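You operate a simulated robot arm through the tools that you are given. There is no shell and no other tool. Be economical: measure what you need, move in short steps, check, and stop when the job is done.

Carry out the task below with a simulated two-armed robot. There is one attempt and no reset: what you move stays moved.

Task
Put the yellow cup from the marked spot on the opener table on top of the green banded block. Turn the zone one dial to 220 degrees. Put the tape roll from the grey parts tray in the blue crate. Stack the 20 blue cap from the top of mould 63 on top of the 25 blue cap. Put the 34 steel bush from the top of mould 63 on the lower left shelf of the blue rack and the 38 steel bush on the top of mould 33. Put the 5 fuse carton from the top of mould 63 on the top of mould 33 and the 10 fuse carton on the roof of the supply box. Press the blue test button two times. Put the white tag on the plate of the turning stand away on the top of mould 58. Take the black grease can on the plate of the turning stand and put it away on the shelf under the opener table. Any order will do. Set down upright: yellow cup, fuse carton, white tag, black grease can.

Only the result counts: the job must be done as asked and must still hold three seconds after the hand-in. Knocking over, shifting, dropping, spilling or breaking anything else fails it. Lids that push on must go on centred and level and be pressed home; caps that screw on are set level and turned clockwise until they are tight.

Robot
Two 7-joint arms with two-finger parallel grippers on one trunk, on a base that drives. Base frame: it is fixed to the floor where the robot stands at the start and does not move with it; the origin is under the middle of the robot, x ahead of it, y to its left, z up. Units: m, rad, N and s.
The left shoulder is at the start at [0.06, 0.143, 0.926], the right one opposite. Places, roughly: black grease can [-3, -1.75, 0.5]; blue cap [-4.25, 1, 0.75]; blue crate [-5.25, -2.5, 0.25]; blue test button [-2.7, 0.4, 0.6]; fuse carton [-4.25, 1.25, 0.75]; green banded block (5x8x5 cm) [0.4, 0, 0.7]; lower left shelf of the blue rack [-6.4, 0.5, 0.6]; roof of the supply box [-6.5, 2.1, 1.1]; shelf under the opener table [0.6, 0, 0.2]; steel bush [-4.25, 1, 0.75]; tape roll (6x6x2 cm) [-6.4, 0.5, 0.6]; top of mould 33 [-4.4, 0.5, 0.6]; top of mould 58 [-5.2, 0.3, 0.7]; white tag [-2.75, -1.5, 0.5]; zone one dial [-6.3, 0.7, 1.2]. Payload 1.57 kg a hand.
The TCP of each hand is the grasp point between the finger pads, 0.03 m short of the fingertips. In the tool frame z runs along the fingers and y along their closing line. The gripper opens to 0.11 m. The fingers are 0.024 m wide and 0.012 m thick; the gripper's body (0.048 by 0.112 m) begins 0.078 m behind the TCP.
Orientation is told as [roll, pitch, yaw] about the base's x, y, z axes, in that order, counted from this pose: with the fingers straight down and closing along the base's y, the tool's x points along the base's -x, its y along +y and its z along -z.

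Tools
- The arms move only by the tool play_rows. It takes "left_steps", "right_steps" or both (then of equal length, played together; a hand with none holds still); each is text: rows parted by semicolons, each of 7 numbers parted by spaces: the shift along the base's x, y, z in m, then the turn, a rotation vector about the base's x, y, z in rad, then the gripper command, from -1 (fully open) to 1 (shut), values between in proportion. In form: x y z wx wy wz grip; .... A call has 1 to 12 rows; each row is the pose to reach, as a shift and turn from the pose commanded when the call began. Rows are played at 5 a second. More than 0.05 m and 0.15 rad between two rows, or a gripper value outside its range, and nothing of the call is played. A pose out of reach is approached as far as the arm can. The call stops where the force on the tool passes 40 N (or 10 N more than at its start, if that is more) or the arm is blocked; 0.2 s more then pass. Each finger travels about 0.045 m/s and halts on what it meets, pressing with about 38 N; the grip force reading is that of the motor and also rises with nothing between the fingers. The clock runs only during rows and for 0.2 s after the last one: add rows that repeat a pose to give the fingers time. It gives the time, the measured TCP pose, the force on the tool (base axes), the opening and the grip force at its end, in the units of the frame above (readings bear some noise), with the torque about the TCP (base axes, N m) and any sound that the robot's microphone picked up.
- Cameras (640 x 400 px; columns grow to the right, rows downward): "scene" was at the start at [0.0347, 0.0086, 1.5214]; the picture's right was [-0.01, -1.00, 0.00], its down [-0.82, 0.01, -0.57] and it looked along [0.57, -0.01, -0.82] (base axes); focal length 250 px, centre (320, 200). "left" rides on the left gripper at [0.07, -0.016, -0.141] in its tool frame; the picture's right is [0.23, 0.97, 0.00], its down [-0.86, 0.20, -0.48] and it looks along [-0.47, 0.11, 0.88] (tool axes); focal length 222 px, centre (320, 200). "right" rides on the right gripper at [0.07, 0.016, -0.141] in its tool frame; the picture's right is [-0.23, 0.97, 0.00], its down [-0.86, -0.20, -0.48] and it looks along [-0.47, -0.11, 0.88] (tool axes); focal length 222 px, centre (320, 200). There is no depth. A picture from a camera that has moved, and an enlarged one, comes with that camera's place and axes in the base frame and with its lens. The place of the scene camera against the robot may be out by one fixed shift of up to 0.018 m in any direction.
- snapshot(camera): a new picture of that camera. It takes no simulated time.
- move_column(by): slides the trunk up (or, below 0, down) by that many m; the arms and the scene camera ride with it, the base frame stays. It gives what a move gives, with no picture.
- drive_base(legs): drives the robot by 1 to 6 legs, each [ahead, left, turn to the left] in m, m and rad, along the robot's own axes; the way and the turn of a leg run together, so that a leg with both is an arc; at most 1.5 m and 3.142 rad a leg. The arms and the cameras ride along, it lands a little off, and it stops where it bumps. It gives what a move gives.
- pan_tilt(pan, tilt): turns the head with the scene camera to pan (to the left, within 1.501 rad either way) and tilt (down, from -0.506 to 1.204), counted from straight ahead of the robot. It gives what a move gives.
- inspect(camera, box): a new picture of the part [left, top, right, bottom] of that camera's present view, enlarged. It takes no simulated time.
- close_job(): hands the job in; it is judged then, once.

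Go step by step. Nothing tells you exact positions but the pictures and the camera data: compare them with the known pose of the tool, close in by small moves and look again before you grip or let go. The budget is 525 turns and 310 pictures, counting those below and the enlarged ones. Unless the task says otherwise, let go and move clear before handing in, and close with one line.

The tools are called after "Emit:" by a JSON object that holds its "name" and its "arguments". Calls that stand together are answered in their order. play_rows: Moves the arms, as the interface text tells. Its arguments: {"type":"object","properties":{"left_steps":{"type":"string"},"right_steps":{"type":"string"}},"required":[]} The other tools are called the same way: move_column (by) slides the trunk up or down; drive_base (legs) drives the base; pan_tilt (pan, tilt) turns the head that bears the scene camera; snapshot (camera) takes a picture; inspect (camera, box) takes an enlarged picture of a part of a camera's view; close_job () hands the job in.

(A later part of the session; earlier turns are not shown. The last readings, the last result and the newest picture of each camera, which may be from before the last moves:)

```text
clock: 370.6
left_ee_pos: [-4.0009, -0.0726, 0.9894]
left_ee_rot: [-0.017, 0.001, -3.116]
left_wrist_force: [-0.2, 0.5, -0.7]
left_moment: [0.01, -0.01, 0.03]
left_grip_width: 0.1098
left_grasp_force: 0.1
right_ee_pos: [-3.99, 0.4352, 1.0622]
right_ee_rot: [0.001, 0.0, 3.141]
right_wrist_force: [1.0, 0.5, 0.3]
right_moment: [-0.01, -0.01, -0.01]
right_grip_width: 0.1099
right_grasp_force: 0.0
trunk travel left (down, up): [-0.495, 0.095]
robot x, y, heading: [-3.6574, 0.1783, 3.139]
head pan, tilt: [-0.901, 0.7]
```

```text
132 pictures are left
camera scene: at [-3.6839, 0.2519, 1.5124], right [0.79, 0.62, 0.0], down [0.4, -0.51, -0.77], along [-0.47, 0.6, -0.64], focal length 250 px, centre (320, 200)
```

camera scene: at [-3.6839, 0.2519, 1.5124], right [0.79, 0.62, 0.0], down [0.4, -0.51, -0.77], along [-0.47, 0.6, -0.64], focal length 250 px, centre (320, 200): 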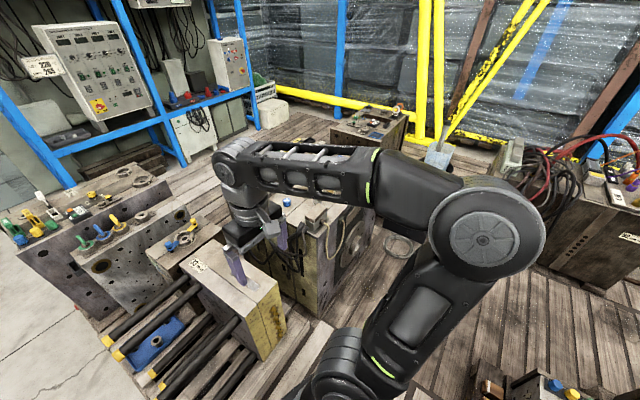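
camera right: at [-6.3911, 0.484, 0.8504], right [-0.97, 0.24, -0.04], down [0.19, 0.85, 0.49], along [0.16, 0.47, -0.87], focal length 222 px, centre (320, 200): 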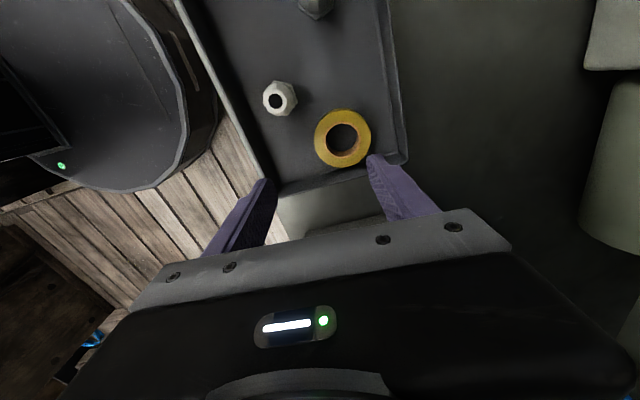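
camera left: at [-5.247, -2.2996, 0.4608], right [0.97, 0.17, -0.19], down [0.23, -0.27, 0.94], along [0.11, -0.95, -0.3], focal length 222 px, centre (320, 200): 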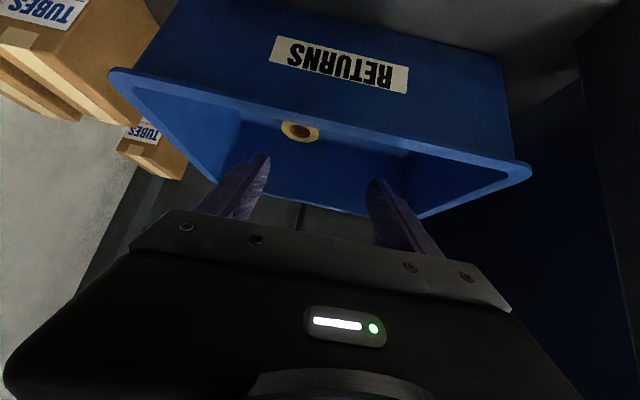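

Emit:
{"name": "drive_base", "arguments": {"legs": [[0, -0.7, 0]]}}

Emit:
{"name": "pan_tilt", "arguments": {"pan": -0.25, "tilt": 0.75}}

Emit:
{"name": "snapshot", "arguments": {"camera": "scene"}}

```text
clock: 374.5
left_ee_pos: [-3.9952, 0.6367, 0.9891]
left_ee_rot: [-0.017, 0.001, -3.121]
left_wrist_force: [0.3, -0.1, -0.9]
left_moment: [-0.01, 0.0, -0.03]
left_grip_width: 0.11
left_grasp_force: 0.0
right_ee_pos: [-3.9857, 1.1421, 1.0627]
right_ee_rot: [0.002, 0.0, 3.135]
right_wrist_force: [0.8, -0.2, 0.6]
right_moment: [-0.04, -0.04, -0.03]
right_grip_width: 0.1098
right_grasp_force: 0.2
trunk travel left (down, up): [-0.495, 0.095]
robot x, y, heading: [-3.6489, 0.8821, 3.137]
head pan, tilt: [-0.901, 0.7]
```

```text
clock: 375.5
left_ee_pos: [-3.9966, 0.6363, 0.988]
left_ee_rot: [-0.018, 0.004, -3.12]
left_wrist_force: [0.0, -0.1, -0.4]
left_moment: [0.0, -0.01, 0.01]
left_grip_width: 0.1101
left_grasp_force: 0.0
right_ee_pos: [-3.9856, 1.1441, 1.0627]
right_ee_rot: [0.002, 0.0, 3.134]
right_wrist_force: [-0.5, 0.2, 0.3]
right_moment: [0.02, 0.03, -0.01]
right_grip_width: 0.1101
right_grasp_force: 0.1
trunk travel left (down, up): [-0.495, 0.095]
robot x, y, heading: [-3.6506, 0.8812, 3.132]
head pan, tilt: [-0.25, 0.75]
```

```text
131 pictures are left
camera scene: at [-3.7067, 0.912, 1.5081], right [0.26, 0.97, 0.0], down [0.66, -0.18, -0.73], along [-0.71, 0.19, -0.68], focal length 250 px, centre (320, 200)
```

scene: 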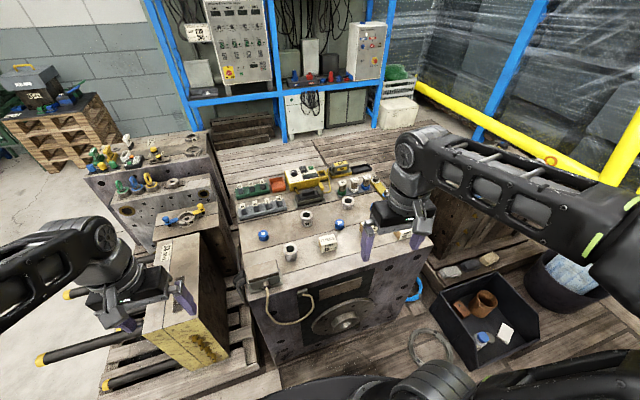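

Emit:
{"name": "inspect", "arguments": {"camera": "scene", "box": [230, 150, 440, 290]}}

Emit:
{"name": "snapshot", "arguments": {"camera": "right"}}

```text
2.86 times, centred on (335, 220) of scene
camera zoom: at [-3.7067, 0.912, 1.5081], right [0.26, 0.97, 0.0], down [0.66, -0.18, -0.73], along [-0.71, 0.19, -0.68], focal length 715 px, centre (277, 143)
```

zoom: 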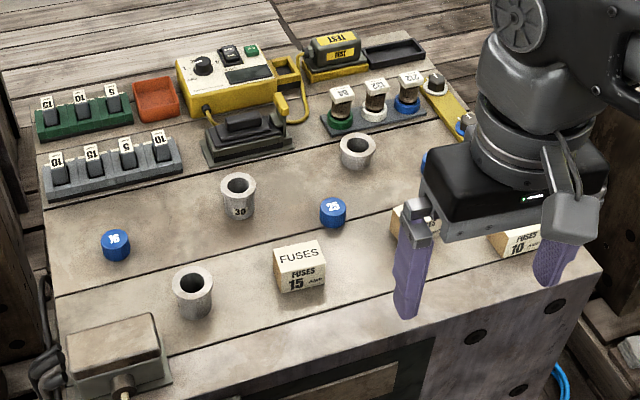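

```text
129 pictures are left
camera right: at [-3.9159, 1.1255, 1.2037], right [-0.23, -0.97, 0.0], down [-0.85, 0.21, 0.48], along [-0.47, 0.11, -0.88], focal length 222 px, centre (320, 200)
```

right: 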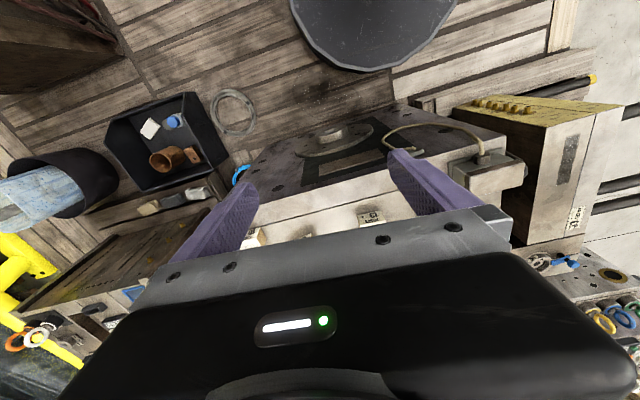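

Caps 25 and another, bush 30, fuse carton 15 visible; the rest is hidden by the right hand. Moving it aside to read the labels.

Emit:
{"name": "play_rows", "arguments": {"right_steps": "0 0.03 0.03 0 0 0 -1;0 0.06 0.06 0 0 0 -1;0 0.1 0.08 0 0 0 -1;0.01 0.14 0.1 0 0 0 -1;0.02 0.17 0.12 0 0 0 -1;0.02 0.17 0.12 0 0 0 -1"}}

Emit:
{"name": "inspect", "arguments": {"camera": "scene", "box": [280, 180, 440, 280]}}

Emit:
{"name": "inspect", "arguments": {"camera": "scene", "box": [240, 200, 350, 270]}}

```text
clock: 376.9
left_ee_pos: [-3.9962, 0.6348, 0.9885]
left_ee_rot: [-0.017, 0.003, -3.12]
left_wrist_force: [-0.6, 0.2, 0.0]
left_moment: [0.0, 0.02, 0.03]
left_grip_width: 0.1105
left_grasp_force: 0.1
right_ee_pos: [-3.9874, 1.2902, 1.0902]
right_ee_rot: [0.001, 0.001, 3.135]
right_wrist_force: [0.3, -0.1, 0.4]
right_moment: [0.02, 0.01, -0.01]
right_grip_width: 0.1098
right_grasp_force: 0.0
right hand out of reach, approached as far as the arm can: row 1, 2, 3, 4, 5, 6
trunk travel left (down, up): [-0.495, 0.095]
robot x, y, heading: [-3.6516, 0.8832, 3.133]
head pan, tilt: [-0.25, 0.75]
```

```text
4.00 times, centred on (360, 230) of scene
camera zoom: at [-3.7066, 0.9113, 1.5081], right [0.26, 0.97, 0.0], down [0.66, -0.17, -0.73], along [-0.71, 0.19, -0.68], focal length 1001 px, centre (160, 80)
```

zoom: 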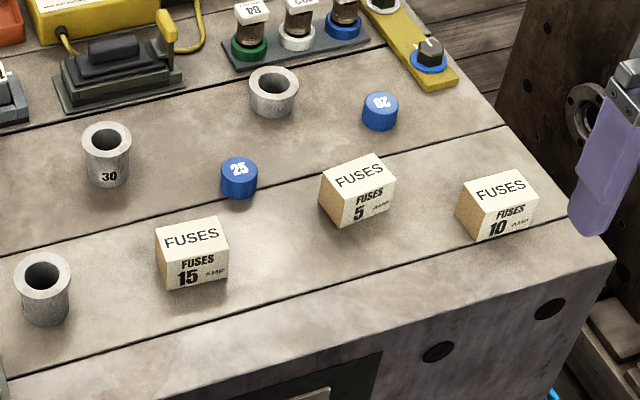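

```text
5.71 times, centred on (295, 235) of scene
camera zoom: at [-3.7066, 0.9113, 1.5081], right [0.26, 0.97, 0.0], down [0.66, -0.17, -0.73], along [-0.71, 0.19, -0.68], focal length 1431 px, centre (463, 0)
```

zoom: 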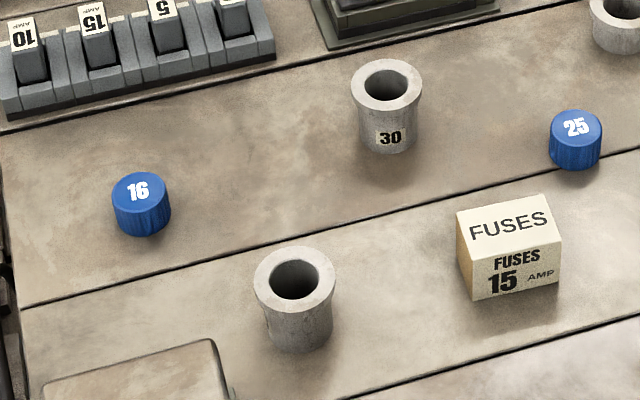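

Emit:
{"name": "snapshot", "arguments": {"camera": "left"}}

Emit:
{"name": "snapshot", "arguments": {"camera": "right"}}

```text
126 pictures are left
camera left: at [-3.9266, 0.6503, 1.1306], right [0.25, -0.97, -0.02], down [-0.85, -0.23, 0.47], along [-0.46, -0.1, -0.88], focal length 222 px, centre (320, 200)
```

left: 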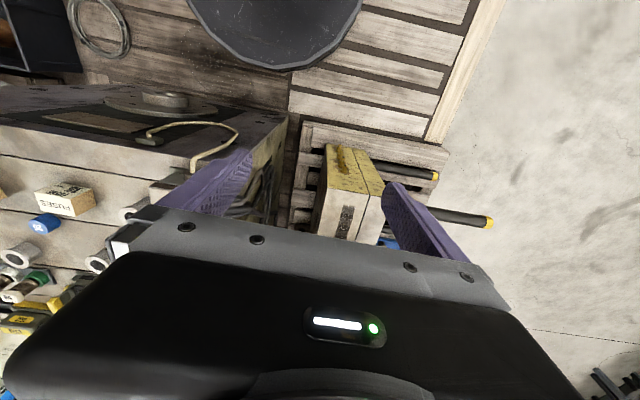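

```text
125 pictures are left
camera right: at [-3.9189, 1.273, 1.2325], right [-0.23, -0.97, 0.0], down [-0.85, 0.21, 0.48], along [-0.47, 0.11, -0.88], focal length 222 px, centre (320, 200)
```

right: 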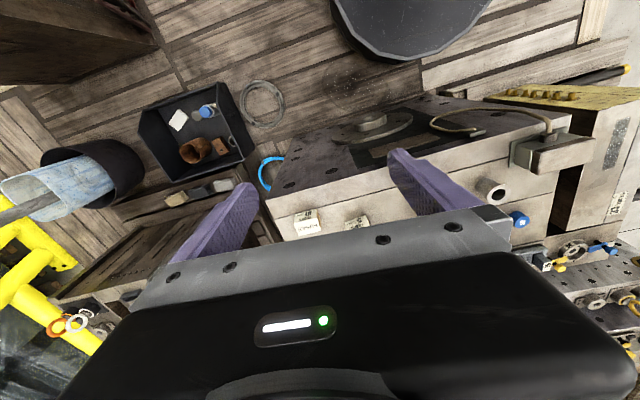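

Labels read: caps 16/25/20, cartons 15/5/10; two bushes (34/38) still unread. Moving the base closer alongside for reach.

Emit:
{"name": "drive_base", "arguments": {"legs": [[0, -0.27, 0.005], [0.06, 0, 0]]}}

Emit:
{"name": "pan_tilt", "arguments": {"pan": 0, "tilt": 0.8}}

Emit:
{"name": "snapshot", "arguments": {"camera": "scene"}}

```text
clock: 379.4
left_ee_pos: [-4.0552, 0.9029, 0.9894]
left_ee_rot: [-0.017, 0.003, -3.118]
left_wrist_force: [-1.3, 0.2, 1.0]
left_moment: [-0.04, -0.04, -0.01]
left_grip_width: 0.1099
left_grasp_force: 0.1
right_ee_pos: [-4.0483, 1.559, 1.0913]
right_ee_rot: [0.001, 0.001, 3.137]
right_wrist_force: [0.2, 0.0, -0.5]
right_moment: [-0.01, -0.05, -0.02]
right_grip_width: 0.11
right_grasp_force: 0.1
trunk travel left (down, up): [-0.495, 0.095]
robot x, y, heading: [-3.7093, 1.1516, 3.135]
head pan, tilt: [-0.25, 0.75]
```

```text
clock: 380.2
left_ee_pos: [-4.0547, 0.9037, 0.9895]
left_ee_rot: [-0.017, 0.001, -3.117]
left_wrist_force: [0.3, 0.4, 0.0]
left_moment: [0.02, -0.01, -0.02]
left_grip_width: 0.11
left_grasp_force: 0.0
right_ee_pos: [-4.0469, 1.558, 1.0911]
right_ee_rot: [0.002, 0.0, 3.139]
right_wrist_force: [-0.2, 0.3, 0.5]
right_moment: [-0.02, 0.02, 0.01]
right_grip_width: 0.1101
right_grasp_force: 0.1
trunk travel left (down, up): [-0.495, 0.095]
robot x, y, heading: [-3.7092, 1.1524, 3.136]
head pan, tilt: [0.0, 0.799]
```

```text
124 pictures are left
camera scene: at [-3.7657, 1.1605, 1.5041], right [0.01, 1.0, 0.0], down [0.72, 0.0, -0.7], along [-0.7, 0.0, -0.72], focal length 250 px, centre (320, 200)
```

scene: 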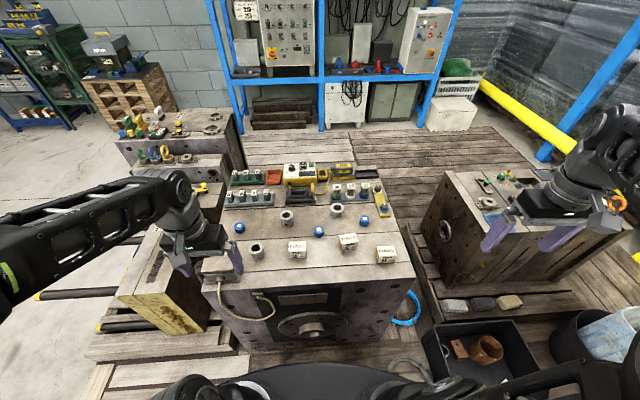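

Emit:
{"name": "play_rows", "arguments": {"right_steps": "-0.037 -0.03 0 0 0 0 -1;-0.075 -0.06 0 0 0 0 -1;-0.112 -0.09 0 0 0 0 -1;-0.15 -0.12 0 0 0 0 -1;-0.187 -0.15 0 0 0 0 -1;-0.225 -0.18 -0.01 0 0 0 -1;-0.262 -0.207 -0.03 0 0 0 -1;-0.3 -0.237 -0.04 0 0 0 -1;-0.303 -0.239 -0.085 0 0 0 -1;-0.303 -0.239 -0.13 0 0 0 -0.5;-0.303 -0.239 -0.16 0 0 0 -0.2;-0.303 -0.239 -0.16 0 0 0 -0.2"}}

Emit:
{"name": "snapshot", "arguments": {"camera": "right"}}

Emit:
{"name": "inspect", "arguments": {"camera": "scene", "box": [240, 180, 420, 290]}}

```text
clock: 382.8
left_ee_pos: [-4.053, 0.9041, 0.988]
left_ee_rot: [-0.017, 0.001, -3.117]
left_wrist_force: [-0.5, -1.6, 0.1]
left_moment: [0.01, 0.01, -0.02]
left_grip_width: 0.1102
left_grasp_force: 0.0
right_ee_pos: [-4.2991, 1.3016, 0.9276]
right_ee_rot: [0.002, -0.002, 3.139]
right_wrist_force: [0.1, -0.1, 0.3]
right_moment: [-0.03, -0.03, -0.03]
right_grip_width: 0.0662
right_grasp_force: 0.0
right hand out of reach, approached as far as the arm can: row 3, 4, 5, 6, 7, 8, 9, 10, 11, 12
trunk travel left (down, up): [-0.495, 0.095]
robot x, y, heading: [-3.7034, 1.149, 3.138]
head pan, tilt: [0.0, 0.799]
```

```text
123 pictures are left
camera right: at [-4.23, 1.2844, 1.0698], right [-0.23, -0.97, 0.0], down [-0.85, 0.2, 0.48], along [-0.47, 0.11, -0.88], focal length 222 px, centre (320, 200)
```

right: 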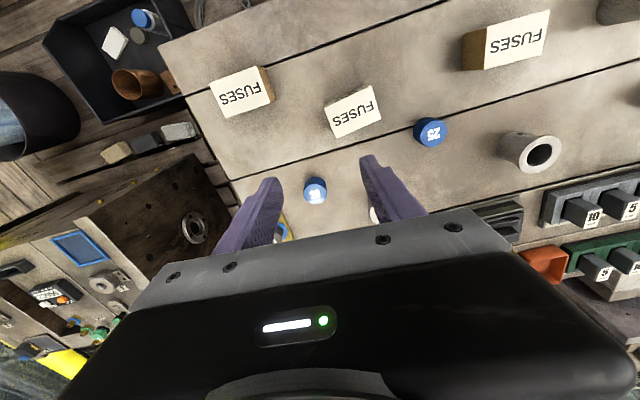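

```text
3.56 times, centred on (330, 235) of scene
camera zoom: at [-3.7656, 1.1605, 1.5041], right [0.01, 1.0, 0.0], down [0.72, 0.0, -0.7], along [-0.7, 0.0, -0.72], focal length 890 px, centre (284, 76)
```

zoom: 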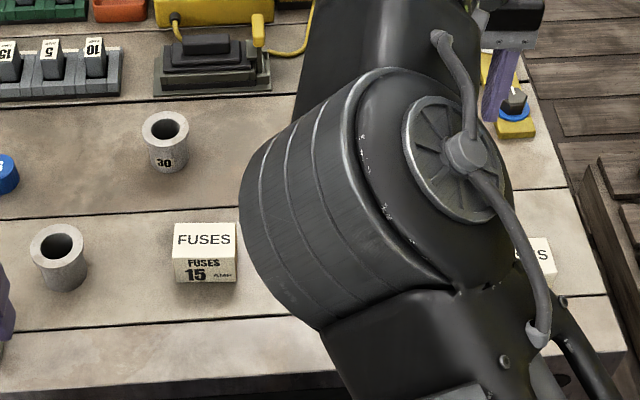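

Emit:
{"name": "play_rows", "arguments": {"right_steps": "0 0 -0.04 0 0 0 -0.2;0 0 -0.08 0 0 0 -0.2;0 0 -0.08 0 0 0 -0.2"}}

```text
clock: 383.6
left_ee_pos: [-4.0535, 0.9036, 0.9879]
left_ee_rot: [-0.017, 0.003, -3.119]
left_wrist_force: [-0.3, -0.9, -0.6]
left_moment: [0.03, -0.01, -0.03]
left_grip_width: 0.11
left_grasp_force: 0.1
right_ee_pos: [-4.2939, 1.299, 0.8671]
right_ee_rot: [0.002, 0.003, 3.137]
right_wrist_force: [-0.6, 0.2, -0.7]
right_moment: [-0.03, 0.01, -0.01]
right_grip_width: 0.0661
right_grasp_force: 0.2
right hand out of reach, approached as far as the arm can: row 2, 3
trunk travel left (down, up): [-0.495, 0.095]
robot x, y, heading: [-3.7058, 1.1533, 3.135]
head pan, tilt: [0.0, 0.799]
```

Out of reach because the shoulder is too low relative to the wrist; raising the column.

Emit:
{"name": "move_column", "arguments": {"by": 0.09}}

Emit:
{"name": "play_rows", "arguments": {"right_steps": "-0.01 0.005 -0.03 0 0 0 -0.2;-0.02 0.01 -0.06 0 0 0 -0.2;-0.02 0.01 -0.06 0 0 0 -0.2"}}

Emit:
{"name": "snapshot", "arguments": {"camera": "right"}}

```text
clock: 384.8
left_ee_pos: [-4.0531, 0.9043, 1.0791]
left_ee_rot: [-0.018, 0.002, -3.116]
left_wrist_force: [-0.5, 0.0, -0.4]
left_moment: [0.03, 0.01, 0.01]
left_grip_width: 0.11
left_grasp_force: 0.0
right_ee_pos: [-4.2928, 1.3012, 0.9572]
right_ee_rot: [0.001, 0.0, 3.137]
right_wrist_force: [0.0, 0.2, -0.3]
right_moment: [0.0, -0.02, -0.03]
right_grip_width: 0.066
right_grasp_force: 0.2
trunk travel left (down, up): [-0.585, 0.005]
robot x, y, heading: [-3.7025, 1.1483, 3.135]
head pan, tilt: [0.0, 0.799]
```

```text
clock: 385.6
left_ee_pos: [-4.0545, 0.9033, 1.0778]
left_ee_rot: [-0.018, 0.002, -3.116]
left_wrist_force: [-0.1, -0.1, 0.3]
left_moment: [0.01, 0.0, 0.04]
left_grip_width: 0.1099
left_grasp_force: 0.0
right_ee_pos: [-4.2849, 1.2974, 0.9056]
right_ee_rot: [0.0, -0.002, 3.138]
right_wrist_force: [0.2, 0.3, 0.1]
right_moment: [0.0, -0.02, -0.01]
right_grip_width: 0.066
right_grasp_force: 0.1
right hand out of reach, approached as far as the arm can: row 1, 2, 3
trunk travel left (down, up): [-0.585, 0.005]
robot x, y, heading: [-3.7072, 1.1516, 3.131]
head pan, tilt: [0.0, 0.799]
```

```text
121 pictures are left
camera right: at [-4.2157, 1.2804, 1.0457], right [-0.23, -0.97, 0.0], down [-0.85, 0.2, 0.48], along [-0.47, 0.11, -0.88], focal length 222 px, centre (320, 200)
```

right: 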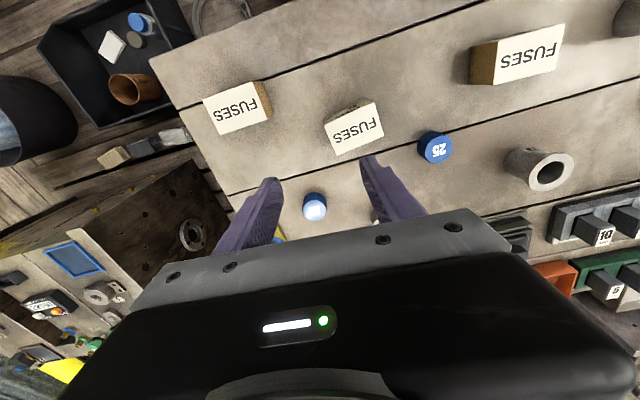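

The right elbow is in a poor (inward) configuration. I'll retract to neutral and re-extend.

Emit:
{"name": "play_rows", "arguments": {"right_steps": "0.03 0.02 0.03 0 0 0 -0.2;0.06 0.04 0.05 0 0 0 -0.2;0.1 0.06 0.07 0 0 0 -0.2;0.14 0.08 0.09 0 0 0 -0.2;0.18 0.1 0.1 0 0 0 -0.2;0.22 0.1 0.1 0 0 0 -0.2;0.25 0.1 0.1 0 0 0 -0.2;0.25 0.1 0.1 0 0 0 -0.2"}}

Emit:
{"name": "snapshot", "arguments": {"camera": "scene"}}

```text
clock: 387.4
left_ee_pos: [-4.0549, 0.9027, 1.0785]
left_ee_rot: [-0.019, 0.003, -3.116]
left_wrist_force: [-1.4, -0.2, 0.7]
left_moment: [-0.02, 0.01, 0.0]
left_grip_width: 0.1099
left_grasp_force: 0.1
right_ee_pos: [-4.0328, 1.3988, 1.008]
right_ee_rot: [0.001, -0.002, 3.138]
right_wrist_force: [-0.5, 0.5, 0.3]
right_moment: [0.0, -0.04, -0.01]
right_grip_width: 0.066
right_grasp_force: 0.2
trunk travel left (down, up): [-0.585, 0.005]
robot x, y, heading: [-3.7082, 1.1506, 3.133]
head pan, tilt: [0.0, 0.799]
```

```text
120 pictures are left
camera scene: at [-3.7661, 1.1602, 1.5941], right [0.01, 1.0, 0.0], down [0.72, 0.0, -0.7], along [-0.7, 0.0, -0.72], focal length 250 px, centre (320, 200)
```

scene: 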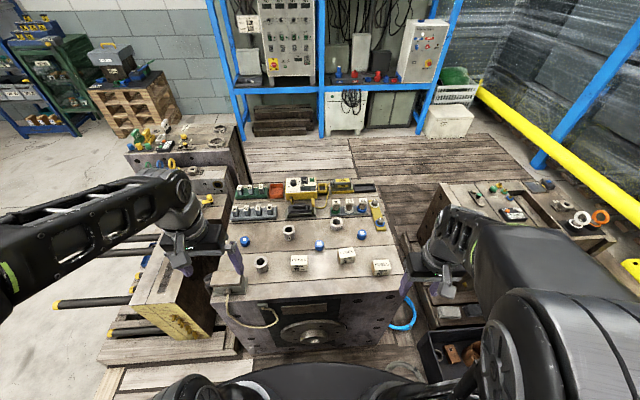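

Emit:
{"name": "play_rows", "arguments": {"right_steps": "-0.042 -0.01 -0.016 0 0 0 -0.2;-0.084 -0.02 -0.032 0 0 0 -0.2;-0.126 -0.03 -0.048 0 0 0 -0.2;-0.168 -0.04 -0.064 0 0 0 -0.2;-0.21 -0.05 -0.08 0 0 0 -0.2;-0.252 -0.06 -0.096 0 0 0 -0.2;-0.294 -0.07 -0.112 0 0 0 -0.2;-0.333 -0.077 -0.128 0 0 0 -0.2;-0.333 -0.077 -0.128 0 0 0 -0.2"}}

Emit:
{"name": "snapshot", "arguments": {"camera": "right"}}

Emit:
{"name": "snapshot", "arguments": {"camera": "scene"}}

```text
clock: 389.4
left_ee_pos: [-4.0548, 0.9023, 1.0794]
left_ee_rot: [-0.017, 0.002, -3.117]
left_wrist_force: [0.6, 0.4, 0.6]
left_moment: [0.02, -0.01, 0.03]
left_grip_width: 0.1099
left_grasp_force: 0.1
right_ee_pos: [-4.2899, 1.29, 0.9086]
right_ee_rot: [-0.001, -0.001, 3.137]
right_wrist_force: [0.2, -0.1, 0.4]
right_moment: [0.0, -0.01, -0.01]
right_grip_width: 0.0658
right_grasp_force: 0.1
right hand out of reach, approached as far as the arm can: row 6, 7, 8, 9
trunk travel left (down, up): [-0.585, 0.005]
robot x, y, heading: [-3.7116, 1.1494, 3.14]
head pan, tilt: [0.0, 0.799]
```

```text
119 pictures are left
camera right: at [-4.2205, 1.2721, 1.0501], right [-0.23, -0.97, 0.0], down [-0.85, 0.2, 0.48], along [-0.47, 0.11, -0.88], focal length 222 px, centre (320, 200)
```

right: 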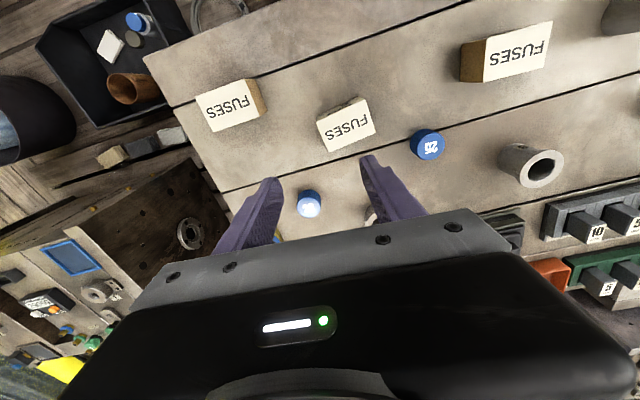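

```text
118 pictures are left
camera scene: at [-3.7659, 1.16, 1.5941], right [0.01, 1.0, 0.0], down [0.72, 0.0, -0.7], along [-0.7, 0.0, -0.72], focal length 250 px, centre (320, 200)
```

scene: 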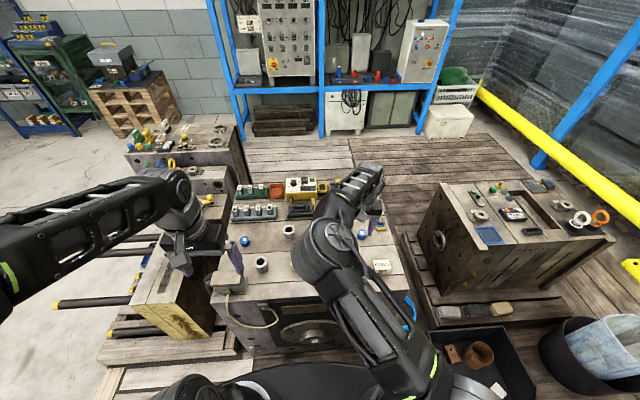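

The arm's elbow configuration limits the vertical reach; pitching the tool ~0.5 rad forward should extend it.

Emit:
{"name": "play_rows", "arguments": {"right_steps": "0 0 0 0 0.13 0 -0.2;0 0 0 0 0.26 0 -0.2;0 0 0 0 0.39 0 -0.2;0 0 0 0 0.52 0 -0.2;0 0 0 0 0.52 0 -0.2"}}

Emit:
{"name": "snapshot", "arguments": {"camera": "right"}}

```text
clock: 390.6
left_ee_pos: [-4.054, 0.9034, 1.0782]
left_ee_rot: [-0.018, 0.001, -3.116]
left_wrist_force: [-0.2, 0.5, 0.0]
left_moment: [-0.02, 0.03, 0.04]
left_grip_width: 0.1102
left_grasp_force: 0.1
right_ee_pos: [-4.2866, 1.2893, 0.904]
right_ee_rot: [0.003, -0.522, 3.139]
right_wrist_force: [-0.4, 0.4, -0.8]
right_moment: [0.04, 0.01, 0.02]
right_grip_width: 0.066
right_grasp_force: 0.1
trunk travel left (down, up): [-0.585, 0.005]
robot x, y, heading: [-3.7079, 1.1475, 3.133]
head pan, tilt: [0.0, 0.799]
```

```text
117 pictures are left
camera right: at [-4.1565, 1.2724, 0.9915], right [-0.2, -0.97, 0.12], down [-0.5, 0.2, 0.84], along [-0.84, 0.11, -0.53], focal length 222 px, centre (320, 200)
```

right: 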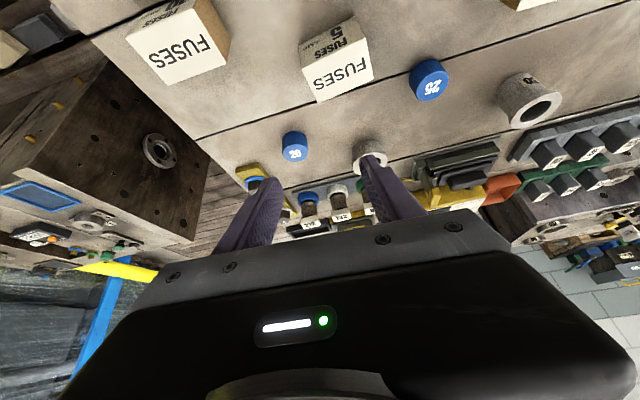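

Emit:
{"name": "play_rows", "arguments": {"right_steps": "-0.015 0.016 -0.025 0 0 0 -0.2;-0.0285 0.032 -0.052 0 0 0 -0.2;-0.0285 0.032 -0.052 0 0 0 -0.2"}}

Emit:
{"name": "snapshot", "arguments": {"camera": "right"}}

Emit:
{"name": "inspect", "arguments": {"camera": "scene", "box": [240, 180, 420, 290]}}

```text
clock: 391.4
left_ee_pos: [-4.0535, 0.9036, 1.0783]
left_ee_rot: [-0.018, 0.002, -3.117]
left_wrist_force: [0.2, 0.3, 0.0]
left_moment: [-0.05, 0.02, -0.04]
left_grip_width: 0.1097
left_grasp_force: 0.1
right_ee_pos: [-4.3143, 1.3226, 0.8505]
right_ee_rot: [0.003, -0.521, 3.137]
right_wrist_force: [-0.1, 0.2, 0.2]
right_moment: [0.04, -0.03, 0.01]
right_grip_width: 0.0661
right_grasp_force: 0.1
trunk travel left (down, up): [-0.585, 0.005]
robot x, y, heading: [-3.7061, 1.1531, 3.141]
head pan, tilt: [0.0, 0.799]
```

```text
116 pictures are left
camera right: at [-4.1849, 1.3066, 0.9384], right [-0.2, -0.97, 0.12], down [-0.5, 0.2, 0.84], along [-0.84, 0.11, -0.53], focal length 222 px, centre (320, 200)
```

right: 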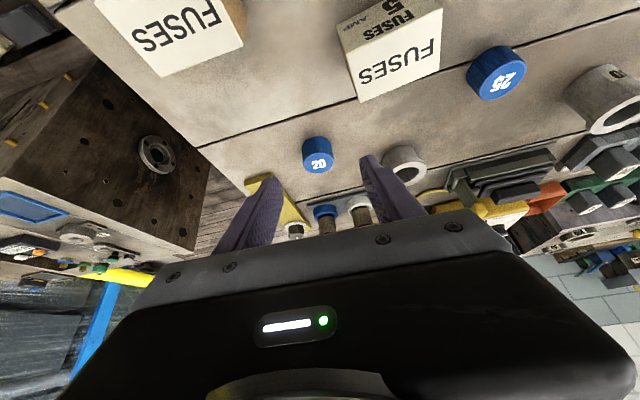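

```text
3.56 times, centred on (330, 235) of scene
camera zoom: at [-3.7653, 1.1603, 1.5941], right [0.01, 1.0, 0.0], down [0.72, 0.0, -0.7], along [-0.7, 0.0, -0.72], focal length 890 px, centre (284, 76)
```

zoom: 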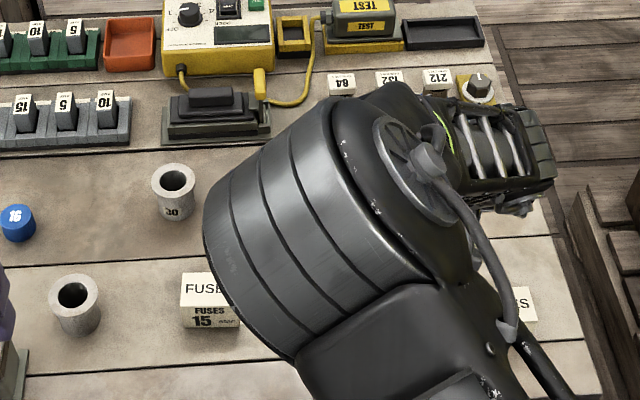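

Emit:
{"name": "play_rows", "arguments": {"right_steps": "-0.012 0.001 -0.022 0 0 0 -0.2;-0.02 0.0025 -0.036 0 0 0 -0.2;-0.024 0.0025 -0.044 0 0 0 -0.2;-0.024 0.0025 -0.044 0 0 0 -0.2"}}

Emit:
{"name": "snapshot", "arguments": {"camera": "right"}}

```text
clock: 392.4
left_ee_pos: [-4.0537, 0.9036, 1.079]
left_ee_rot: [-0.018, 0.001, -3.117]
left_wrist_force: [-0.3, 0.1, 0.3]
left_moment: [-0.01, -0.01, -0.04]
left_grip_width: 0.1101
left_grasp_force: 0.1
right_ee_pos: [-4.3275, 1.3162, 0.818]
right_ee_rot: [0.004, -0.522, 3.138]
right_wrist_force: [0.2, -0.7, 0.1]
right_moment: [-0.01, -0.02, 0.01]
right_grip_width: 0.0659
right_grasp_force: 0.1
right hand out of reach, approached as far as the arm can: row 2, 3, 4
trunk travel left (down, up): [-0.585, 0.005]
robot x, y, heading: [-3.7096, 1.1539, 3.133]
head pan, tilt: [0.0, 0.799]
```

```text
114 pictures are left
camera right: at [-4.1968, 1.2993, 0.9067], right [-0.2, -0.97, 0.12], down [-0.5, 0.2, 0.84], along [-0.84, 0.11, -0.53], focal length 222 px, centre (320, 200)
```

right: 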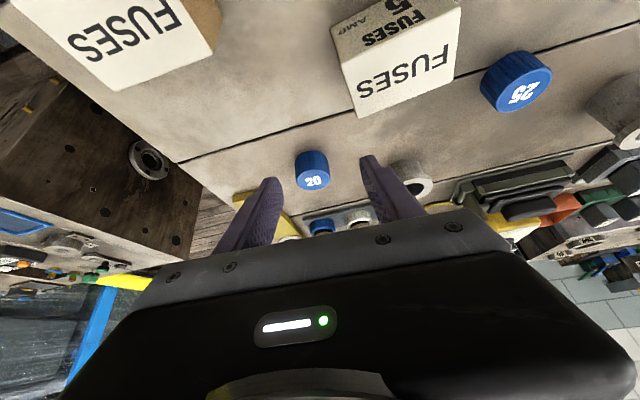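

Emit:
{"name": "play_rows", "arguments": {"right_steps": "0 0.003 0 0 0.1 0 -0.2;-0.002 0.006 -0.004 0 0.2 0 -0.2;-0.004 0.009 -0.01 0 0.2 0 -0.2;-0.0065 0.009 -0.017 0 0.2 0 -0.2;-0.0065 0.009 -0.017 0 0.2 0 -0.2"}}

Emit:
{"name": "snapshot", "arguments": {"camera": "right"}}

```text
clock: 393.6
left_ee_pos: [-4.0526, 0.904, 1.0796]
left_ee_rot: [-0.018, 0.001, -3.117]
left_wrist_force: [1.2, 0.1, -0.5]
left_moment: [0.03, 0.0, -0.04]
left_grip_width: 0.11
left_grasp_force: 0.1
right_ee_pos: [-4.3259, 1.3215, 0.8139]
right_ee_rot: [0.003, -0.721, 3.138]
right_wrist_force: [-0.4, -0.4, -0.2]
right_moment: [0.03, -0.03, 0.02]
right_grip_width: 0.066
right_grasp_force: 0.0
right hand out of reach, approached as far as the arm can: row 3, 4, 5
trunk travel left (down, up): [-0.585, 0.005]
robot x, y, heading: [-3.7082, 1.1521, 3.136]
head pan, tilt: [0.0, 0.799]
```

```text
113 pictures are left
camera right: at [-4.1816, 1.3032, 0.8738], right [-0.17, -0.97, 0.15], down [-0.33, 0.2, 0.92], along [-0.93, 0.11, -0.35], focal length 222 px, centre (320, 200)
```

right: 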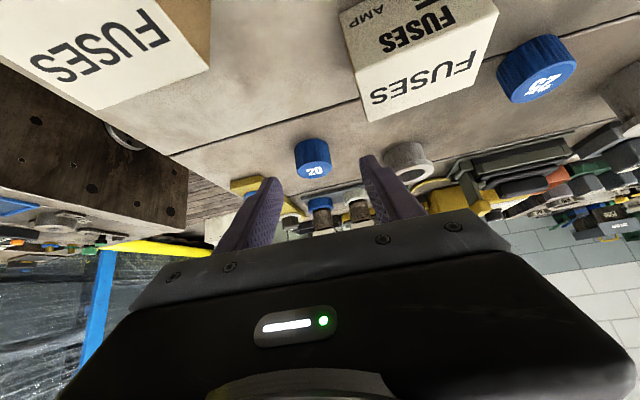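

The right arm stays limited in this configuration; I'll retract it and use the left arm.

Emit:
{"name": "play_rows", "arguments": {"right_steps": "0.01 0 0.04 0 -0.1 0 -0.2;0.03 0.01 0.08 0 -0.22 0 -0.2;0.06 0.02 0.11 0 -0.34 0 -0.2;0.1 0.03 0.14 0 -0.46 0 -0.2;0.14 0.04 0.17 0 -0.58 0 -0.2;0.18 0.05 0.19 0 -0.72 0 -0.2;0.22 0.06 0.2 0 -0.72 0 -0.2;0.26 0.07 0.2 0 -0.72 0 -0.2;0.29 0.08 0.2 0 -0.72 0 -0.2;0.3 0.09 0.2 0 -0.72 0 -0.2"}}

Emit:
{"name": "drive_base", "arguments": {"legs": [[0, -0.12, 0.005]]}}

Emit:
{"name": "snapshot", "arguments": {"camera": "scene"}}

```text
refused: row 4 steps farther than a row can; nothing moved
```

```text
clock: 394.8
left_ee_pos: [-4.0515, 1.018, 1.0801]
left_ee_rot: [-0.016, 0.001, -3.111]
left_wrist_force: [0.3, 1.0, -0.2]
left_moment: [-0.03, 0.03, 0.0]
left_grip_width: 0.1101
left_grasp_force: 0.0
right_ee_pos: [-4.3267, 1.4341, 0.8138]
right_ee_rot: [0.004, -0.722, -3.14]
right_wrist_force: [0.6, 0.7, -1.2]
right_moment: [-0.03, 0.01, 0.01]
right_grip_width: 0.0661
right_grasp_force: 0.0
trunk travel left (down, up): [-0.585, 0.005]
robot x, y, heading: [-3.7059, 1.2685, -3.138]
head pan, tilt: [0.0, 0.799]
```

```text
112 pictures are left
camera scene: at [-3.7654, 1.2785, 1.5941], right [0.0, 1.0, 0.0], down [0.72, 0.0, -0.7], along [-0.7, 0.0, -0.72], focal length 250 px, centre (320, 200)
```

scene: 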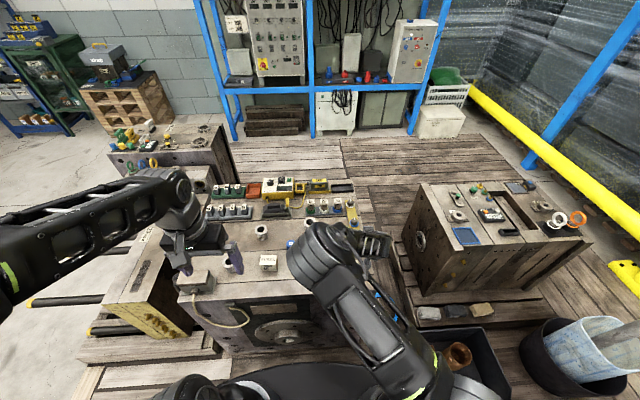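

I must not batch drives after arm rows. Checking whether the cap was touched.

Emit:
{"name": "snapshot", "arguments": {"camera": "right"}}

```text
111 pictures are left
camera right: at [-4.1825, 1.4175, 0.8736], right [-0.17, -0.97, 0.15], down [-0.33, 0.2, 0.92], along [-0.93, 0.1, -0.35], focal length 222 px, centre (320, 200)
```

right: 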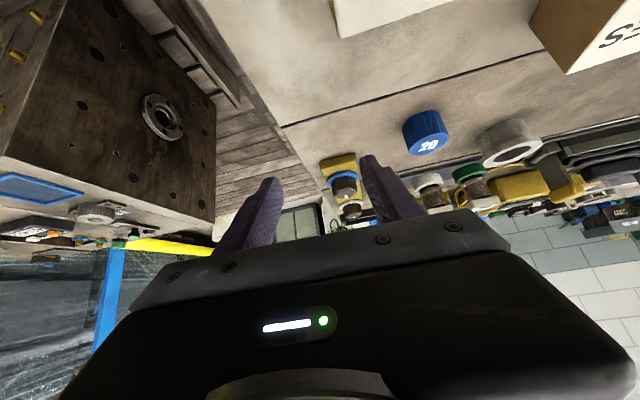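

Only the cap to be moved might have shifted slightly; cartons look untouched. Retracting the right hand with smaller steps.

Emit:
{"name": "play_rows", "arguments": {"right_steps": "0.01 0 0.04 0 -0.1 0 -0.2;0.02 0.005 0.075 0 -0.2 0 -0.2;0.04 0.01 0.105 0 -0.3 0 -0.2;0.065 0.015 0.13 0 -0.4 0 -0.2;0.095 0.02 0.15 0 -0.5 0 -0.2;0.13 0.025 0.165 0 -0.6 0 -0.2;0.165 0.03 0.175 0 -0.72 0 -0.2;0.2 0.04 0.18 0 -0.72 0 -0.2;0.235 0.06 0.18 0 -0.72 0 -0.2;0.265 0.08 0.18 0 -0.72 0 -0.2;0.285 0.09 0.18 0 -0.72 0 -0.2"}}

Emit:
{"name": "snapshot", "arguments": {"camera": "scene"}}

```text
clock: 397.2
left_ee_pos: [-4.0505, 1.0179, 1.079]
left_ee_rot: [-0.017, 0.001, -3.11]
left_wrist_force: [0.1, -0.2, 0.7]
left_moment: [-0.04, 0.01, -0.01]
left_grip_width: 0.11
left_grasp_force: 0.1
right_ee_pos: [-4.0401, 1.5214, 0.9953]
right_ee_rot: [0.004, 0.001, -3.14]
right_wrist_force: [-0.4, -0.4, 0.4]
right_moment: [0.02, 0.04, 0.0]
right_grip_width: 0.0662
right_grasp_force: 0.1
trunk travel left (down, up): [-0.585, 0.005]
robot x, y, heading: [-3.7094, 1.2688, -3.138]
head pan, tilt: [0.0, 0.799]
```

```text
110 pictures are left
camera scene: at [-3.7649, 1.2769, 1.5941], right [0.0, 1.0, 0.0], down [0.72, 0.0, -0.7], along [-0.7, 0.0, -0.72], focal length 250 px, centre (320, 200)
```

scene: 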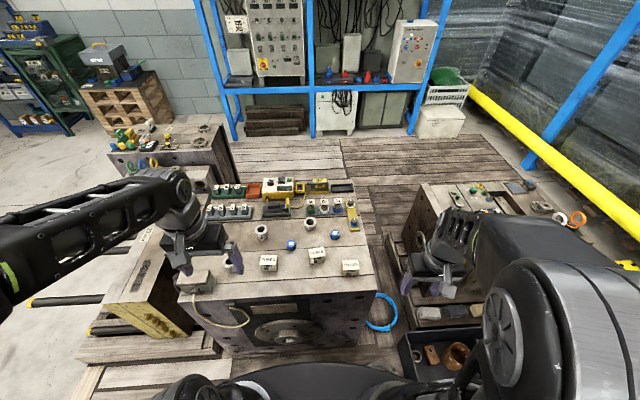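

Emit:
{"name": "inspect", "arguments": {"camera": "scene", "box": [220, 190, 380, 290]}}

```text
4.00 times, centred on (300, 240) of scene
camera zoom: at [-3.7649, 1.2769, 1.5941], right [0.0, 1.0, 0.0], down [0.72, 0.0, -0.7], along [-0.7, 0.0, -0.72], focal length 1001 px, centre (400, 40)
```

zoom: 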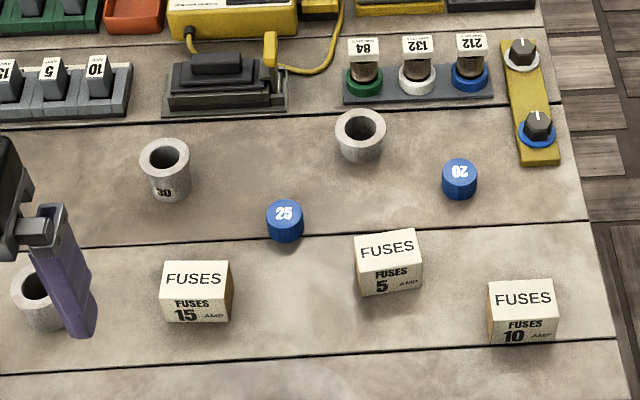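

All items are standing. Now reaching for cap 20 (≈[-4.357, 1.336]) with the left hand, pitched 0.5 rad.

Emit:
{"name": "play_rows", "arguments": {"left_steps": "-0.025 0.03 -0.015 0 0.05 0 -0.2;-0.05 0.06 -0.03 0 0.1 0 -0.2;-0.075 0.09 -0.045 0 0.15 0 -0.2;-0.1 0.12 -0.06 0 0.2 0 -0.2;-0.125 0.15 -0.075 0 0.25 0 -0.2;-0.15 0.18 -0.09 0 0.3 0 -0.2;-0.175 0.21 -0.105 0 0.35 0 -0.2;-0.2 0.24 -0.12 0 0.4 0 -0.2;-0.225 0.27 -0.135 0 0.45 0 -0.2;-0.25 0.3 -0.15 0 0.5 0 -0.2;-0.25 0.315 -0.18 0 0.5 0 -0.2;-0.25 0.315 -0.18 0 0.5 0 -0.2"}}

Emit:
{"name": "snapshot", "arguments": {"camera": "left"}}

Emit:
{"name": "snapshot", "arguments": {"camera": "scene"}}

```text
clock: 399.8
left_ee_pos: [-4.3017, 1.3291, 0.8957]
left_ee_rot: [-0.036, -0.501, -3.106]
left_wrist_force: [0.0, 0.3, -0.4]
left_moment: [0.02, 0.06, 0.01]
left_grip_width: 0.066
left_grasp_force: 0.1
right_ee_pos: [-4.0411, 1.5216, 0.9944]
right_ee_rot: [0.005, 0.0, -3.14]
right_wrist_force: [-0.1, 0.8, -0.6]
right_moment: [-0.03, -0.02, -0.01]
right_grip_width: 0.0659
right_grasp_force: 0.0
trunk travel left (down, up): [-0.585, 0.005]
robot x, y, heading: [-3.7072, 1.2679, -3.14]
head pan, tilt: [0.0, 0.799]
```

```text
108 pictures are left
camera left: at [-4.1732, 1.3464, 0.9873], right [0.22, -0.97, -0.14], down [-0.52, -0.23, 0.82], along [-0.83, -0.11, -0.55], focal length 222 px, centre (320, 200)
```

left: 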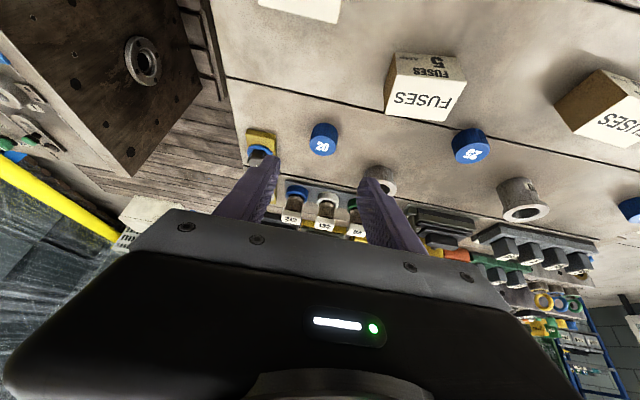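

```text
107 pictures are left
camera scene: at [-3.7653, 1.2763, 1.5941], right [0.0, 1.0, 0.0], down [0.72, 0.0, -0.7], along [-0.7, 0.0, -0.72], focal length 250 px, centre (320, 200)
```

scene: 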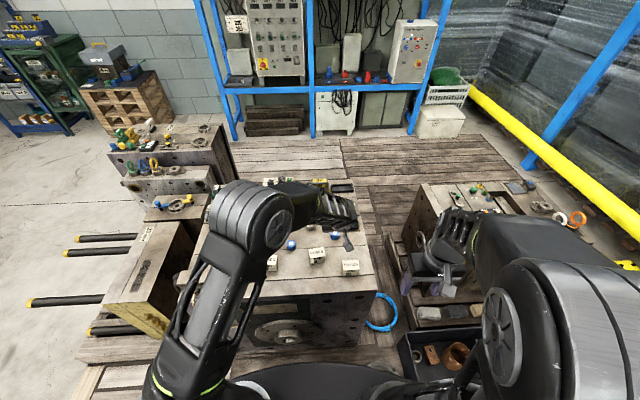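

Emit:
{"name": "play_rows", "arguments": {"left_steps": "-0.015 0.001 -0.03 0 0 0 -0.2;-0.03 0.003 -0.06 0 0 0 -0.2;-0.036 0.003 -0.075 0 0 0 -0.2;-0.036 0.003 -0.075 0 0 0 -0.2"}}

Emit:
{"name": "snapshot", "arguments": {"camera": "left"}}

```text
clock: 400.8
left_ee_pos: [-4.3383, 1.3357, 0.8253]
left_ee_rot: [-0.034, -0.499, -3.106]
left_wrist_force: [0.4, -0.4, 0.1]
left_moment: [-0.01, -0.02, 0.0]
left_grip_width: 0.0661
left_grasp_force: 0.0
right_ee_pos: [-4.0402, 1.5215, 0.9948]
right_ee_rot: [0.005, -0.001, -3.14]
right_wrist_force: [0.2, -0.8, 0.6]
right_moment: [-0.01, -0.03, 0.0]
right_grip_width: 0.0657
right_grasp_force: 0.0
trunk travel left (down, up): [-0.585, 0.005]
robot x, y, heading: [-3.7056, 1.2656, -3.136]
head pan, tilt: [0.0, 0.799]
```

```text
106 pictures are left
camera left: at [-4.2081, 1.3521, 0.9151], right [0.22, -0.97, -0.14], down [-0.52, -0.23, 0.82], along [-0.83, -0.11, -0.55], focal length 222 px, centre (320, 200)
```

left: 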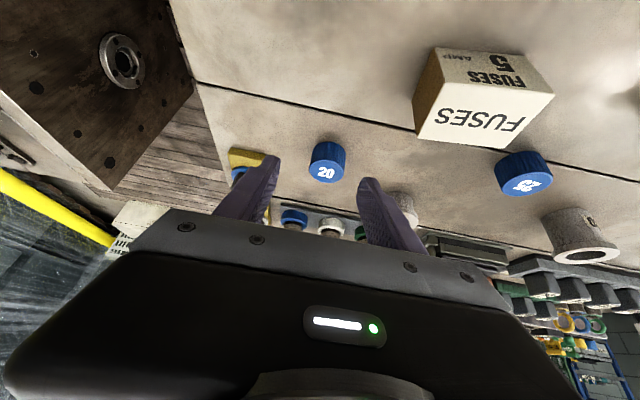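

Emit:
{"name": "play_rows", "arguments": {"left_steps": "-0.006 -0.002 -0.01 0 0 0 -0.2;-0.01 -0.003 -0.02 0 0 0 -0.2;-0.012 -0.003 -0.027 0 0 0 -0.2;-0.012 -0.003 -0.027 0 0 0 -0.2"}}

Emit:
{"name": "snapshot", "arguments": {"camera": "left"}}

```text
clock: 401.8
left_ee_pos: [-4.3496, 1.3333, 0.7973]
left_ee_rot: [-0.034, -0.498, -3.106]
left_wrist_force: [0.7, -0.4, -0.4]
left_moment: [-0.03, 0.0, -0.02]
left_grip_width: 0.0661
left_grasp_force: 0.0
right_ee_pos: [-4.0407, 1.5223, 0.9933]
right_ee_rot: [0.005, 0.001, -3.139]
right_wrist_force: [0.0, 0.5, -0.2]
right_moment: [-0.01, 0.0, -0.04]
right_grip_width: 0.0661
right_grasp_force: 0.1
trunk travel left (down, up): [-0.585, 0.005]
robot x, y, heading: [-3.7087, 1.2674, -3.141]
head pan, tilt: [0.0, 0.799]
```

```text
105 pictures are left
camera left: at [-4.2202, 1.3492, 0.8898], right [0.22, -0.97, -0.14], down [-0.52, -0.23, 0.82], along [-0.83, -0.11, -0.55], focal length 222 px, centre (320, 200)
```

left: 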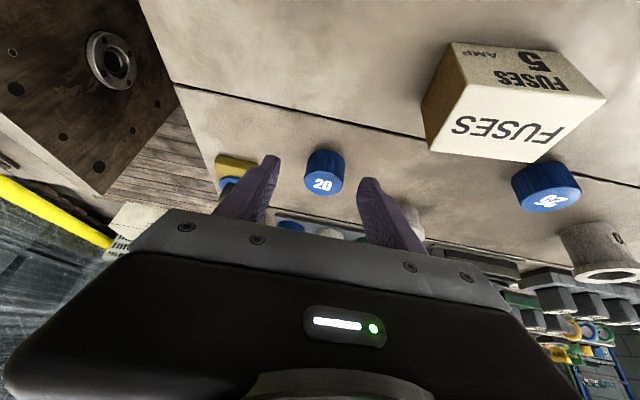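

Emit:
{"name": "play_rows", "arguments": {"left_steps": "-0.002 0 -0.004 0 0 0 -0.2;-0.003 0 -0.008 0 0 0 -0.2;-0.003 0 -0.008 0 0 0 0.3;-0.003 0 -0.008 0 0 0 1;-0.003 0 -0.008 0 0 0 1;-0.003 0 -0.008 0 0 0 1;-0.003 0 -0.008 0 0 0 1"}}

Emit:
{"name": "snapshot", "arguments": {"camera": "left"}}

```text
clock: 403.4
left_ee_pos: [-4.3528, 1.3323, 0.7915]
left_ee_rot: [-0.037, -0.502, -3.105]
left_wrist_force: [2.9, -2.3, 14.6]
left_moment: [-0.03, 0.15, 0.05]
left_grip_width: 0.0002
left_grasp_force: 21.3
right_ee_pos: [-4.0398, 1.5203, 0.9936]
right_ee_rot: [0.005, -0.001, -3.14]
right_wrist_force: [-0.9, -0.1, -0.3]
right_moment: [-0.03, 0.03, -0.02]
right_grip_width: 0.0659
right_grasp_force: 0.0
trunk travel left (down, up): [-0.585, 0.005]
robot x, y, heading: [-3.7082, 1.2687, -3.145]
head pan, tilt: [0.0, 0.799]
```

```text
104 pictures are left
camera left: at [-4.2229, 1.3481, 0.8825], right [0.22, -0.97, -0.14], down [-0.52, -0.24, 0.82], along [-0.83, -0.11, -0.55], focal length 222 px, centre (320, 200)
```

left: 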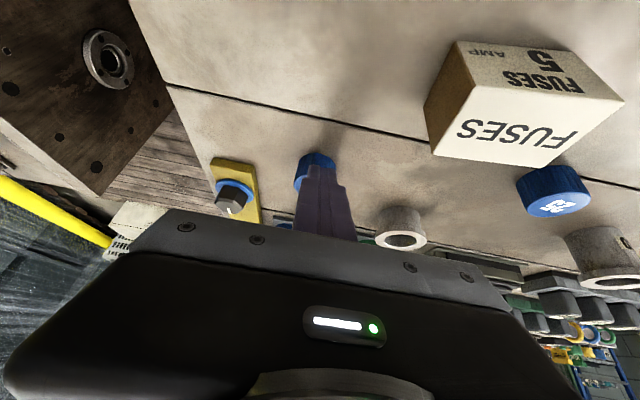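

The fingers closed just beyond the cap. Opening, rising and re-measuring (mould top is z ≈ 0.76).

Emit:
{"name": "play_rows", "arguments": {"left_steps": "-0.004 0 0.01 0 0 0 0.8;-0.004 0 0.03 0 0 0 0.3;0.005 0 0.05 0 0 0 -0.2;0.015 0 0.06 0 0 0 -0.2;0.015 0 0.06 0 0 0 -0.2"}}

Emit:
{"name": "snapshot", "arguments": {"camera": "left"}}

```text
clock: 404.6
left_ee_pos: [-4.3377, 1.3322, 0.8486]
left_ee_rot: [-0.034, -0.498, -3.108]
left_wrist_force: [0.8, 0.7, 0.6]
left_moment: [-0.01, -0.01, -0.05]
left_grip_width: 0.0658
left_grasp_force: 0.1
right_ee_pos: [-4.0408, 1.5215, 0.9941]
right_ee_rot: [0.004, 0.001, -3.141]
right_wrist_force: [-0.3, -0.3, -0.4]
right_moment: [0.04, -0.01, -0.01]
right_grip_width: 0.0659
right_grasp_force: 0.1
trunk travel left (down, up): [-0.585, 0.005]
robot x, y, heading: [-3.7071, 1.2662, -3.139]
head pan, tilt: [0.0, 0.799]
```

```text
103 pictures are left
camera left: at [-4.2088, 1.3489, 0.9397], right [0.22, -0.97, -0.14], down [-0.52, -0.23, 0.82], along [-0.83, -0.11, -0.55], focal length 222 px, centre (320, 200)
```

left: 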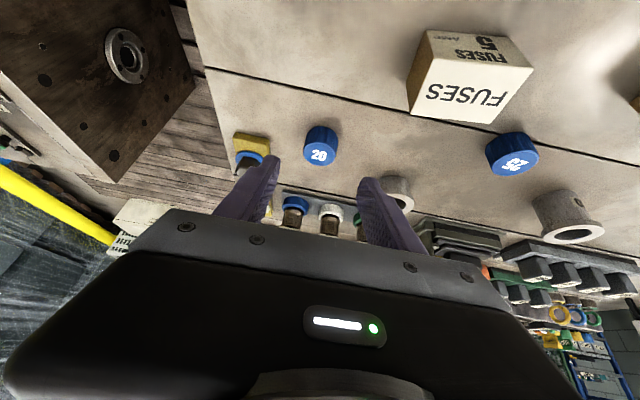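

Re-triangulated: the caps sit lower (mid z ≈ 0.74, mould top ≈ 0.727); cap 20 is at [-4.392, 1.334]. Correcting.

Emit:
{"name": "play_rows", "arguments": {"left_steps": "-0.014 0.002 -0.033 0 0 0 -0.2;-0.028 0.002 -0.06 0 0 0 -0.2;-0.038 0.002 -0.078 0 0 0 -0.2;-0.038 0.002 -0.078 0 0 0 -0.2"}}

Emit:
{"name": "snapshot", "arguments": {"camera": "left"}}

```text
clock: 405.6
left_ee_pos: [-4.3732, 1.3349, 0.7721]
left_ee_rot: [-0.035, -0.502, -3.107]
left_wrist_force: [15.6, -2.0, 22.7]
left_moment: [-0.91, -0.43, 0.55]
left_grip_width: 0.068
left_grasp_force: 1.0
right_ee_pos: [-4.038, 1.5209, 0.9955]
right_ee_rot: [0.005, -0.003, -3.14]
right_wrist_force: [-0.2, 0.0, 0.2]
right_moment: [-0.02, -0.02, -0.01]
right_grip_width: 0.0661
right_grasp_force: 0.1
trunk travel left (down, up): [-0.585, 0.005]
robot x, y, heading: [-3.7114, 1.2638, -3.141]
head pan, tilt: [0.0, 0.799]
```

```text
102 pictures are left
camera left: at [-4.2433, 1.35, 0.8641], right [0.22, -0.97, -0.14], down [-0.52, -0.23, 0.82], along [-0.83, -0.11, -0.55], focal length 222 px, centre (320, 200)
```

left: 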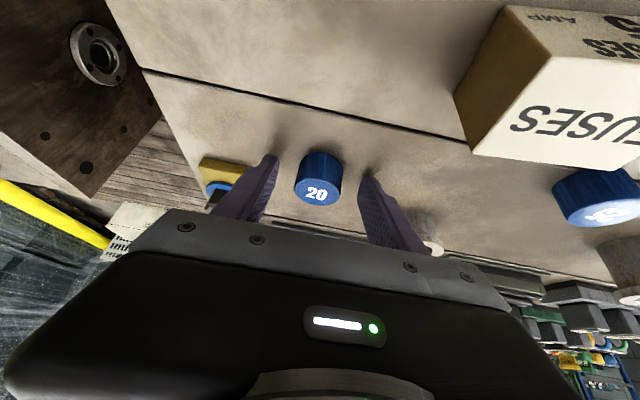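

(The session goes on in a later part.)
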